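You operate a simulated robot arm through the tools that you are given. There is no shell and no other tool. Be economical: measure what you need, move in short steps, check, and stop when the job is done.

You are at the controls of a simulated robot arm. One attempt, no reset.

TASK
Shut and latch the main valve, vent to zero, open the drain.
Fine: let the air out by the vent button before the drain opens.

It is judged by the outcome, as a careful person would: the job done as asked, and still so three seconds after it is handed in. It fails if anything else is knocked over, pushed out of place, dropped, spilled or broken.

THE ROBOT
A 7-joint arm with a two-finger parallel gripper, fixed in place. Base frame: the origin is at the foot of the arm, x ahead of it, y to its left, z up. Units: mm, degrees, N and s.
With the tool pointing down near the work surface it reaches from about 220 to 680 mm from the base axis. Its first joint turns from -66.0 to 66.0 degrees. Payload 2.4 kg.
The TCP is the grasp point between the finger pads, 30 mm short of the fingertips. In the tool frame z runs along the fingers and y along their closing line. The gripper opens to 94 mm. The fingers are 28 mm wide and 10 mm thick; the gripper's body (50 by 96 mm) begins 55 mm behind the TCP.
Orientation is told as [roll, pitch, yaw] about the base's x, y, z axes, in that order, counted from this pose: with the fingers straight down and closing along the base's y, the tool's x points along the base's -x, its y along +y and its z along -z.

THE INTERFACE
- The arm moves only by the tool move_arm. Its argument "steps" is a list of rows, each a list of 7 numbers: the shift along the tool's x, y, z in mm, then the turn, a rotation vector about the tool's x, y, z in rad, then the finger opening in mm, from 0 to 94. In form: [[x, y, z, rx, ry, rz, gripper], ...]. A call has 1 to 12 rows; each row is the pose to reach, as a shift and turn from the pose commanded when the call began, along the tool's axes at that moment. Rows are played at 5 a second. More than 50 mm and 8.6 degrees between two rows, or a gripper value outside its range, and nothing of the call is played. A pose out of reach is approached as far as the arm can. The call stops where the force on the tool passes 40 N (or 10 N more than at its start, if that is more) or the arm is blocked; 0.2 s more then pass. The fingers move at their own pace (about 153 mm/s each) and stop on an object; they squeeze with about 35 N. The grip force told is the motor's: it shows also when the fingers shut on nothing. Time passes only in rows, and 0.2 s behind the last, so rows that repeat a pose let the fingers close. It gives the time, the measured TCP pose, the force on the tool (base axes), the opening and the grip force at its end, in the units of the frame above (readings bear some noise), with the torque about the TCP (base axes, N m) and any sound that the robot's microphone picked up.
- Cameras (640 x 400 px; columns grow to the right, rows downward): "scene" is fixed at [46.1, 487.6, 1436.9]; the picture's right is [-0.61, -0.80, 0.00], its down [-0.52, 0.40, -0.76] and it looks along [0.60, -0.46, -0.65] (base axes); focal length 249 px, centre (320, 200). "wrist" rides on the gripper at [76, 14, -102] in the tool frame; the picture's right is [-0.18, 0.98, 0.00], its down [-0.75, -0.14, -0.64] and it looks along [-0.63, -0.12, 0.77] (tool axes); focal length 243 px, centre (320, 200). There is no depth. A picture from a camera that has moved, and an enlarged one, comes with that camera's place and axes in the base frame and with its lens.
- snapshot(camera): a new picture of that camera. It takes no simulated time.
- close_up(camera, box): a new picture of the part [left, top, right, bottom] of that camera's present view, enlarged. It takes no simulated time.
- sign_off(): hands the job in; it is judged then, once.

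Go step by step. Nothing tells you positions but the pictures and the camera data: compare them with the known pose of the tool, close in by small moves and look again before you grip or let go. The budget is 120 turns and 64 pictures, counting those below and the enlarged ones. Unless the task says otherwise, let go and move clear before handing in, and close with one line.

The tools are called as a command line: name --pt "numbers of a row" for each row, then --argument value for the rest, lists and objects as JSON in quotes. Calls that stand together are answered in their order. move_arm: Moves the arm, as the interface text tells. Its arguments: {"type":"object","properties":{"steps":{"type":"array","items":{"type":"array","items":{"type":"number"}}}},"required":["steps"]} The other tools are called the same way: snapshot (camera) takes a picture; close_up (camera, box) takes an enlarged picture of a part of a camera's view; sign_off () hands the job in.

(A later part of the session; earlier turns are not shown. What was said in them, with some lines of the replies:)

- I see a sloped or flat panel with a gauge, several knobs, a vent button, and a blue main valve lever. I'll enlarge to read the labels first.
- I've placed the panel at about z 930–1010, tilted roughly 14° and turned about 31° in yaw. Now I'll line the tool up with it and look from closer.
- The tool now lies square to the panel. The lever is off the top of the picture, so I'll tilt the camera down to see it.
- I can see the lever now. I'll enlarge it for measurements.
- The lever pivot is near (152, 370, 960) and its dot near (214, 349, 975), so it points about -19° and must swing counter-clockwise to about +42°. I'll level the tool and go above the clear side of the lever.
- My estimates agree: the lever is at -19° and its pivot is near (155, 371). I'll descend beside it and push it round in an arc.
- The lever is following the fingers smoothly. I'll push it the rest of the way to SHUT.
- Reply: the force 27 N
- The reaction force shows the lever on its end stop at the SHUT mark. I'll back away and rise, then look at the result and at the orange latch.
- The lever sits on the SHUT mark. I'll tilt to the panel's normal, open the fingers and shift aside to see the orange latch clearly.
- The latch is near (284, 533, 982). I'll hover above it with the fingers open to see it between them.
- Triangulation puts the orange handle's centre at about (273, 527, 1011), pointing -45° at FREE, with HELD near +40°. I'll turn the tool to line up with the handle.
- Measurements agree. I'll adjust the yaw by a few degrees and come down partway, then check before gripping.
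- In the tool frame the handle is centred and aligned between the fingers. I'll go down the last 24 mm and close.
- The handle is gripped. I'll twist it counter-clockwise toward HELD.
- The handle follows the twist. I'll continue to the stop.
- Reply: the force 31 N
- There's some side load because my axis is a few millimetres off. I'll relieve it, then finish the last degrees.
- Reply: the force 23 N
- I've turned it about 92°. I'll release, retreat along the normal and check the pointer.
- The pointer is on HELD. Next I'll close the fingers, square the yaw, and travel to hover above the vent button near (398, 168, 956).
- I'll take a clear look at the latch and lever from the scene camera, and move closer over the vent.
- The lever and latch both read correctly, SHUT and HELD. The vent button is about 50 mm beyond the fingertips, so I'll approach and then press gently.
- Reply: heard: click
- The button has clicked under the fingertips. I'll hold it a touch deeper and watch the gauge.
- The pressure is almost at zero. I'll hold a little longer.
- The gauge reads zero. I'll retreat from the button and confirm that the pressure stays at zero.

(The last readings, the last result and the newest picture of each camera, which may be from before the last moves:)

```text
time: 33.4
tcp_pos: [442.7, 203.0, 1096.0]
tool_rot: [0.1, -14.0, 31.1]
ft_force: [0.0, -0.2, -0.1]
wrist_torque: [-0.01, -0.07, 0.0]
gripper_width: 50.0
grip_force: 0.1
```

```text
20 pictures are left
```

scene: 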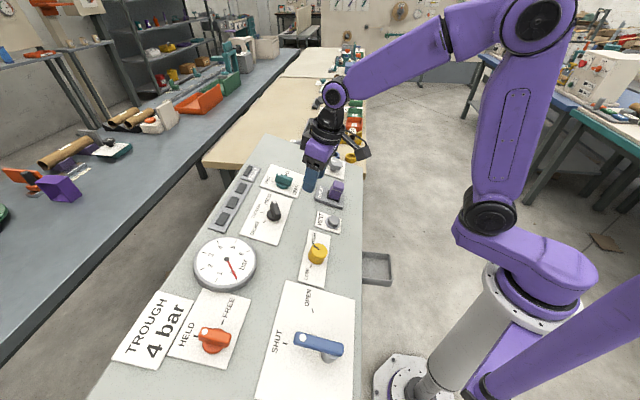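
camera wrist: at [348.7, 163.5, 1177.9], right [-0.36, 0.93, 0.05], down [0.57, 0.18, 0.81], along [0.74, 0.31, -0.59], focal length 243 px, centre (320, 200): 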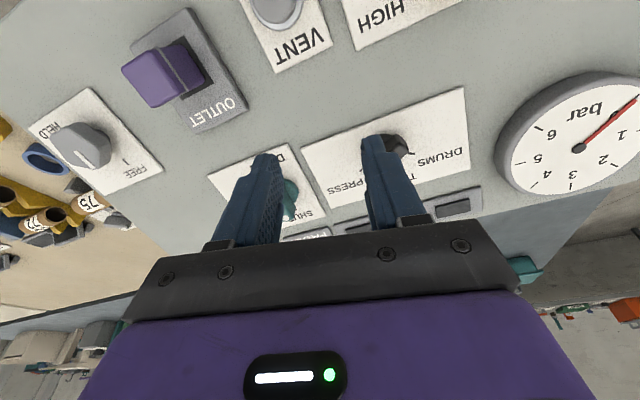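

Zero holds and the green lamp has gone out. Next is the teal drain knob near (578, 213, 1004), pointing to SHUT. I'll hover over it, aligned with the panel, whose yaw I now take as about 45°.

move_arm --pt "-24 -17 0 0 0 -0.08 45" --pt "-48 -34 5 0 0 -0.16 45" --pt "-72 -51 14 0 0 -0.24 45" --pt "-94 -67.7 23.4 0 0 -0.24 45" --pt "-94 -67.7 23.4 0 0 -0.24 45"

move_arm --pt "0 0 0 -0.058 -0.015 0 45" --pt "0 0 0 -0.058 -0.015 0 45"

snapshot --camera "wrist"

close_up --camera "scene" --box '[224, 140, 352, 220]'

```text
time: 34.6
tcp_pos: [560.7, 195.2, 1096.0]
tool_rot: [-3.3, -13.6, 45.4]
ft_force: [-0.2, 0.2, 0.3]
wrist_torque: [0.0, 0.0, 0.02]
gripper_width: 45.0
grip_force: 0.0
```

```text
time: 35.2
tcp_pos: [559.3, 196.7, 1096.0]
tool_rot: [0.0, -14.5, 45.4]
ft_force: [-0.1, 0.7, 0.1]
wrist_torque: [0.03, -0.01, -0.01]
gripper_width: 44.8
grip_force: 0.2
```

```text
19 pictures are left
camera wrist: at [478.4, 134.9, 1176.9], right [-0.57, 0.82, 0.05], down [0.5, 0.31, 0.81], along [0.65, 0.49, -0.58], focal length 243 px, centre (320, 200)
```

wrist: 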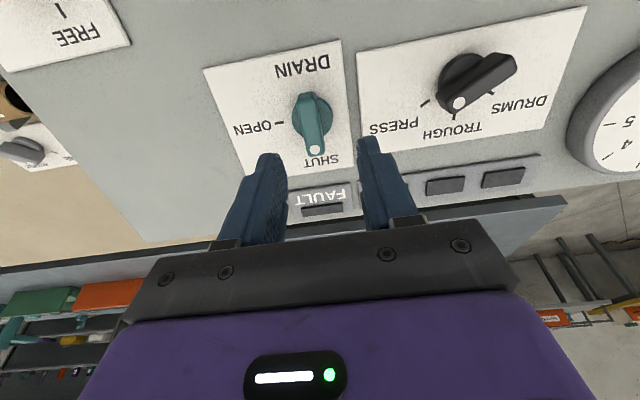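

```text
5.00 times, centred on (288, 180) of scene
camera zoom: at [46.1, 487.6, 1436.9], right [-0.61, -0.8, 0.0], down [-0.52, 0.4, -0.76], along [0.6, -0.46, -0.65], focal length 1246 px, centre (480, 300)
```

zoom: 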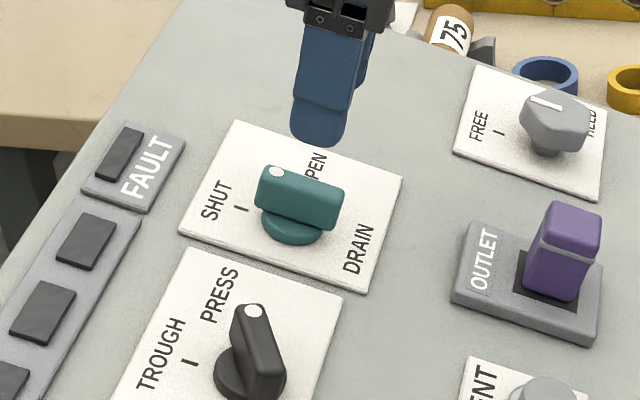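

The drain knob is at SHUT, with OPEN 90° clockwise. I'll centre on it and descend most of the way.

move_arm --pt "1 -7 15 0 0 0.07 45" --pt "1 -7 30 0 0 0.07 45" --pt "1 -7 45 0 0 0.07 45" --pt "1 -7 45 0 0 0.07 45"

snapshot --camera "wrist"

close_up --camera "scene" --box '[224, 140, 352, 220]'

```text
time: 36.2
tcp_pos: [571.5, 199.6, 1051.8]
tool_rot: [1.1, -14.5, 41.2]
ft_force: [0.5, 1.0, 0.8]
wrist_torque: [0.0, -0.01, 0.02]
gripper_width: 45.0
grip_force: 0.0
```

```text
17 pictures are left
camera wrist: at [488.1, 142.3, 1132.3], right [-0.52, 0.85, 0.06], down [0.53, 0.26, 0.81], along [0.67, 0.45, -0.59], focal length 243 px, centre (320, 200)
```

wrist: 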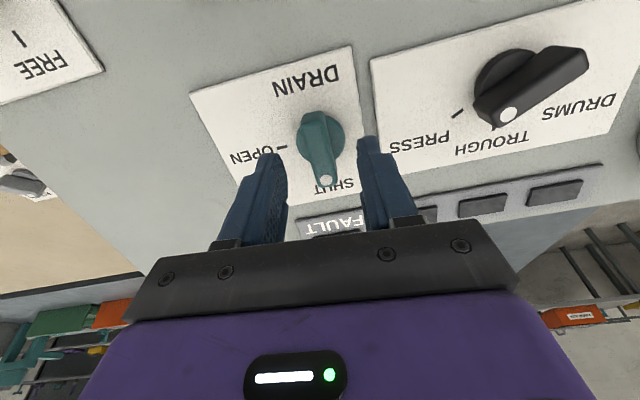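

```text
5.00 times, centred on (288, 180) of scene
camera zoom: at [46.1, 487.6, 1436.9], right [-0.61, -0.8, 0.0], down [-0.52, 0.4, -0.76], along [0.6, -0.46, -0.65], focal length 1246 px, centre (480, 300)
```

zoom: 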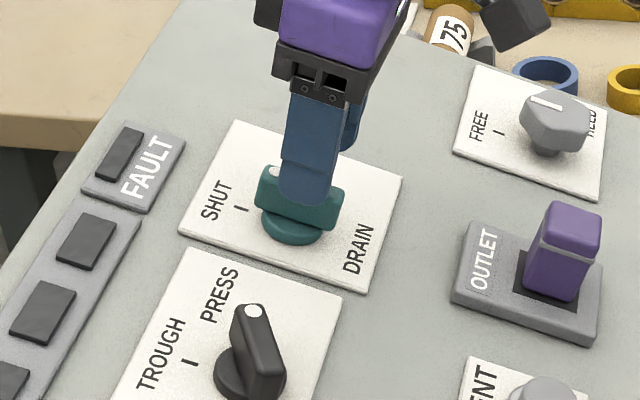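

The handle is centred. I'll descend the last 23 mm and grip.

move_arm --pt "1 0.7 12 0 0 0 45" --pt "1 0.7 23 0 0 0 45" --pt "1 0.7 23 0 0 0 20" --pt "1 0.7 23 0 0 0 0" --pt "1 0.7 23 0 0 0 0"

snapshot --camera "wrist"

```text
time: 37.4
tcp_pos: [574.1, 200.2, 1026.7]
tool_rot: [1.1, -14.5, 41.2]
ft_force: [2.1, -4.1, -2.6]
wrist_torque: [0.47, -0.51, -0.04]
gripper_width: 15.8
grip_force: 44.6
```

```text
15 pictures are left
camera wrist: at [491.1, 144.6, 1108.5], right [-0.52, 0.85, 0.06], down [0.53, 0.26, 0.81], along [0.67, 0.45, -0.59], focal length 243 px, centre (320, 200)
```

wrist: 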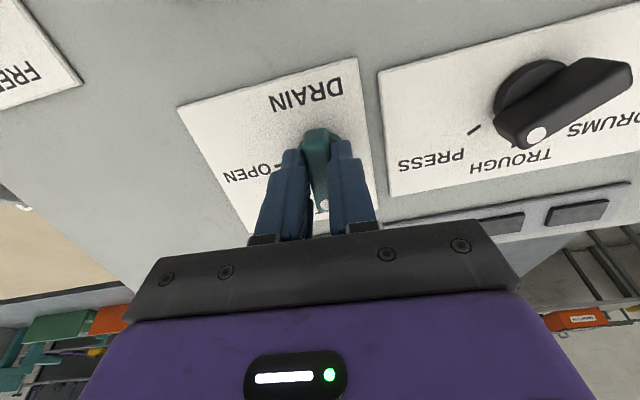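

The grip is good and aligned. I'll twist it clockwise toward OPEN in two halves.

move_arm --pt "0 0 0 0 0 0.14 0" --pt "0 0 0 0 0 0.28 0" --pt "0 0 0 0 0 0.42 0" --pt "0 0 0 0 0 0.56 0" --pt "0 0 0 0 0 0.7 0" --pt "0 0 0 0 0 0.8 0"

```text
time: 38.8
tcp_pos: [574.1, 206.8, 1029.0]
tool_rot: [11.3, -9.2, -5.2]
ft_force: [-6.7, 21.3, -0.8]
wrist_torque: [1.07, 1.42, 0.75]
gripper_width: 16.4
grip_force: 45.0
```

There's side load toward +y again, so I'll shift with it and finish the turn.

move_arm --pt "0 3 0 0 0 0 0" --pt "0 5 0 0 0 0.12 0" --pt "0 5 0 0 0 0.26 0" --pt "0 5 0 0 0 0.4 0" --pt "0 5 0 0 0 0.54 0"

snapshot --camera "wrist"

```text
time: 40.0
tcp_pos: [574.5, 210.6, 1030.1]
tool_rot: [14.6, -2.3, -35.8]
ft_force: [-1.3, 20.1, -2.3]
wrist_torque: [1.42, 0.54, 0.57]
gripper_width: 16.6
grip_force: 44.6
```

```text
14 pictures are left
camera wrist: at [501.5, 247.2, 1130.3], right [0.7, 0.67, 0.26], down [0.42, -0.67, 0.62], along [0.58, -0.32, -0.75], focal length 243 px, centre (320, 200)
```

wrist: 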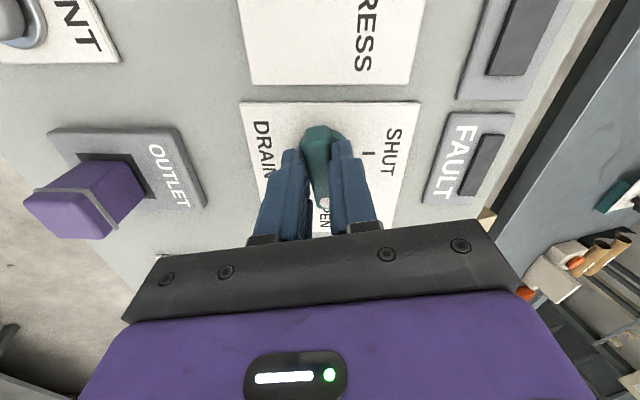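

move_arm --pt "1.5 2 0 0 0 0.06 0" --pt "1.5 2 0 0 0 0.14 0" --pt "1.5 2 0 0 0 0.22 0" --pt "1.5 2 0 0 0 0.27 0"

snapshot --camera "wrist"

```text
time: 41.0
tcp_pos: [575.7, 211.6, 1031.1]
tool_rot: [14.7, 1.3, -50.4]
ft_force: [10.4, 20.8, -1.1]
wrist_torque: [0.52, -0.98, 1.59]
gripper_width: 18.8
grip_force: 45.0
```

```text
13 pictures are left
camera wrist: at [518.4, 260.0, 1136.2], right [0.85, 0.46, 0.24], down [0.26, -0.78, 0.57], along [0.45, -0.42, -0.79], focal length 243 px, centre (320, 200)
```

wrist: 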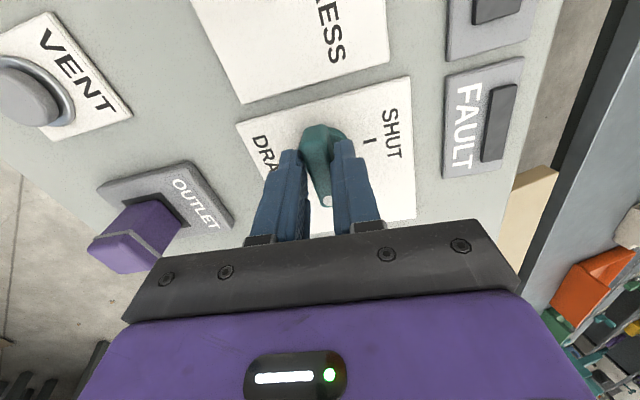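

Torque and opening show the knob is on its OPEN stop. I'll release, retreat straight off and look.

move_arm --pt "0 0 0 0 0 0 40" --pt "0 0 0 0 0 0 45" --pt "0 0 -40 0 0 0 45" --pt "0 0 -80 0 0 0 45" --pt "30 0 -110 0 0 -0.1 30" --pt "60 0 -120 0 0 -0.24 0" --pt "90 0 -120 0 0 -0.36 0" --pt "90 0 -120 0 0 -0.36 0"

snapshot --camera "scene"

snapshot --camera "wrist"

```text
time: 42.8
tcp_pos: [496.1, 258.6, 1148.3]
tool_rot: [14.0, -3.5, -30.6]
ft_force: [0.6, 0.4, -0.3]
wrist_torque: [0.0, -0.03, 0.0]
gripper_width: 0.0
grip_force: 32.8
```

```text
12 pictures are left
```

scene: 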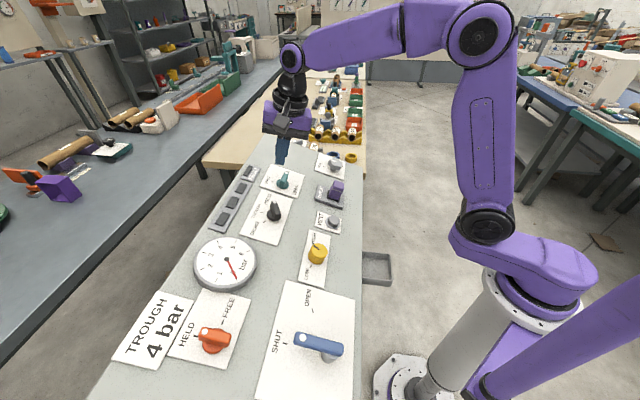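

```text
11 pictures are left
camera wrist: at [419.1, 289.5, 1247.3], right [0.63, 0.73, 0.25], down [0.47, -0.62, 0.63], along [0.62, -0.28, -0.73], focal length 243 px, centre (320, 200)
```

wrist: 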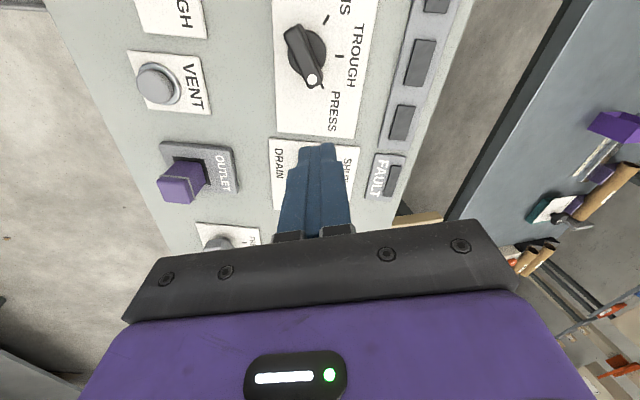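

close_up --camera "scene" --box '[232, 150, 344, 220]'

close_up --camera "scene" --box '[164, 290, 260, 350]'

close_up --camera "scene" --box '[256, 310, 352, 370]'

```text
5.71 times, centred on (288, 185) of scene
camera zoom: at [46.0, 487.6, 1436.9], right [-0.61, -0.8, 0.0], down [-0.52, 0.4, -0.76], along [0.6, -0.46, -0.65], focal length 1424 px, centre (503, 286)
```

zoom: 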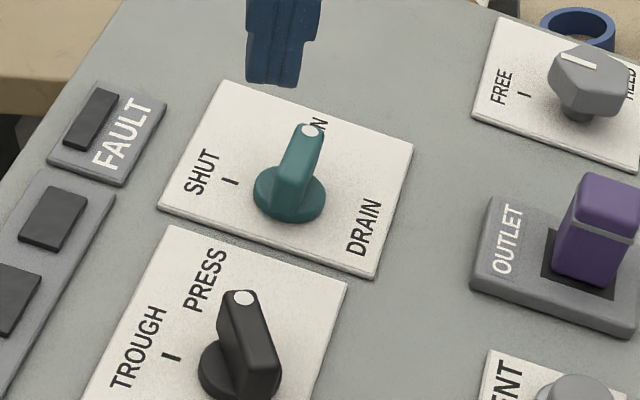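

```text
6.67 times, centred on (212, 320) of scene
camera zoom: at [46.0, 487.6, 1436.9], right [-0.61, -0.8, 0.0], down [-0.52, 0.4, -0.76], along [0.6, -0.46, -0.65], focal length 1661 px, centre (1040, -600)
```

zoom: 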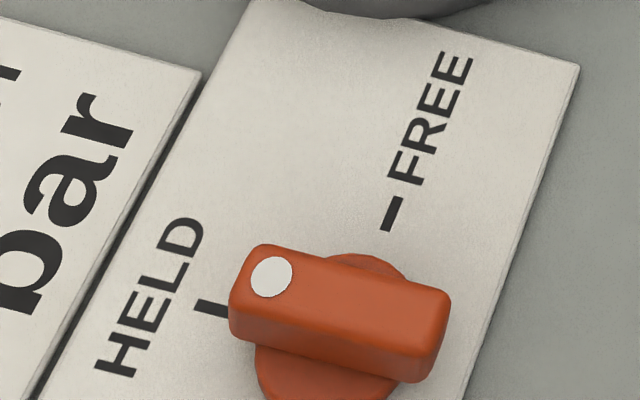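

```text
6.67 times, centred on (304, 340) of scene
camera zoom: at [46.0, 487.6, 1436.9], right [-0.61, -0.8, 0.0], down [-0.52, 0.4, -0.76], along [0.6, -0.46, -0.65], focal length 1661 px, centre (427, -733)
```

zoom: 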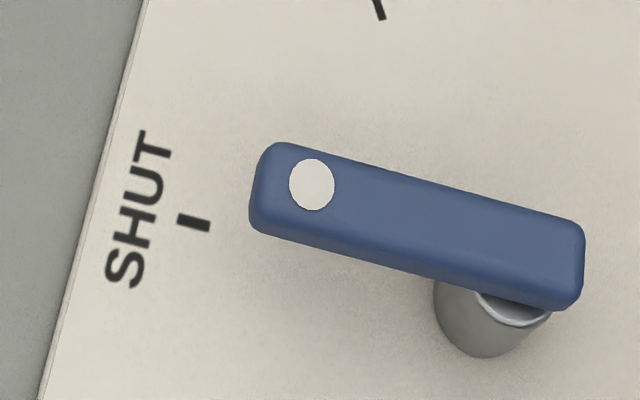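

The pictures show the lever on SHUT, the latch on HELD, the gauge at zero and the drain on its OPEN stop. The arm is clear and the fingers are empty, so I'm handing in.

sign_off

```text
The job is handed in.
```

The main valve is shut and latched, the air was vented to zero with the vent button, and the drain was then opened.
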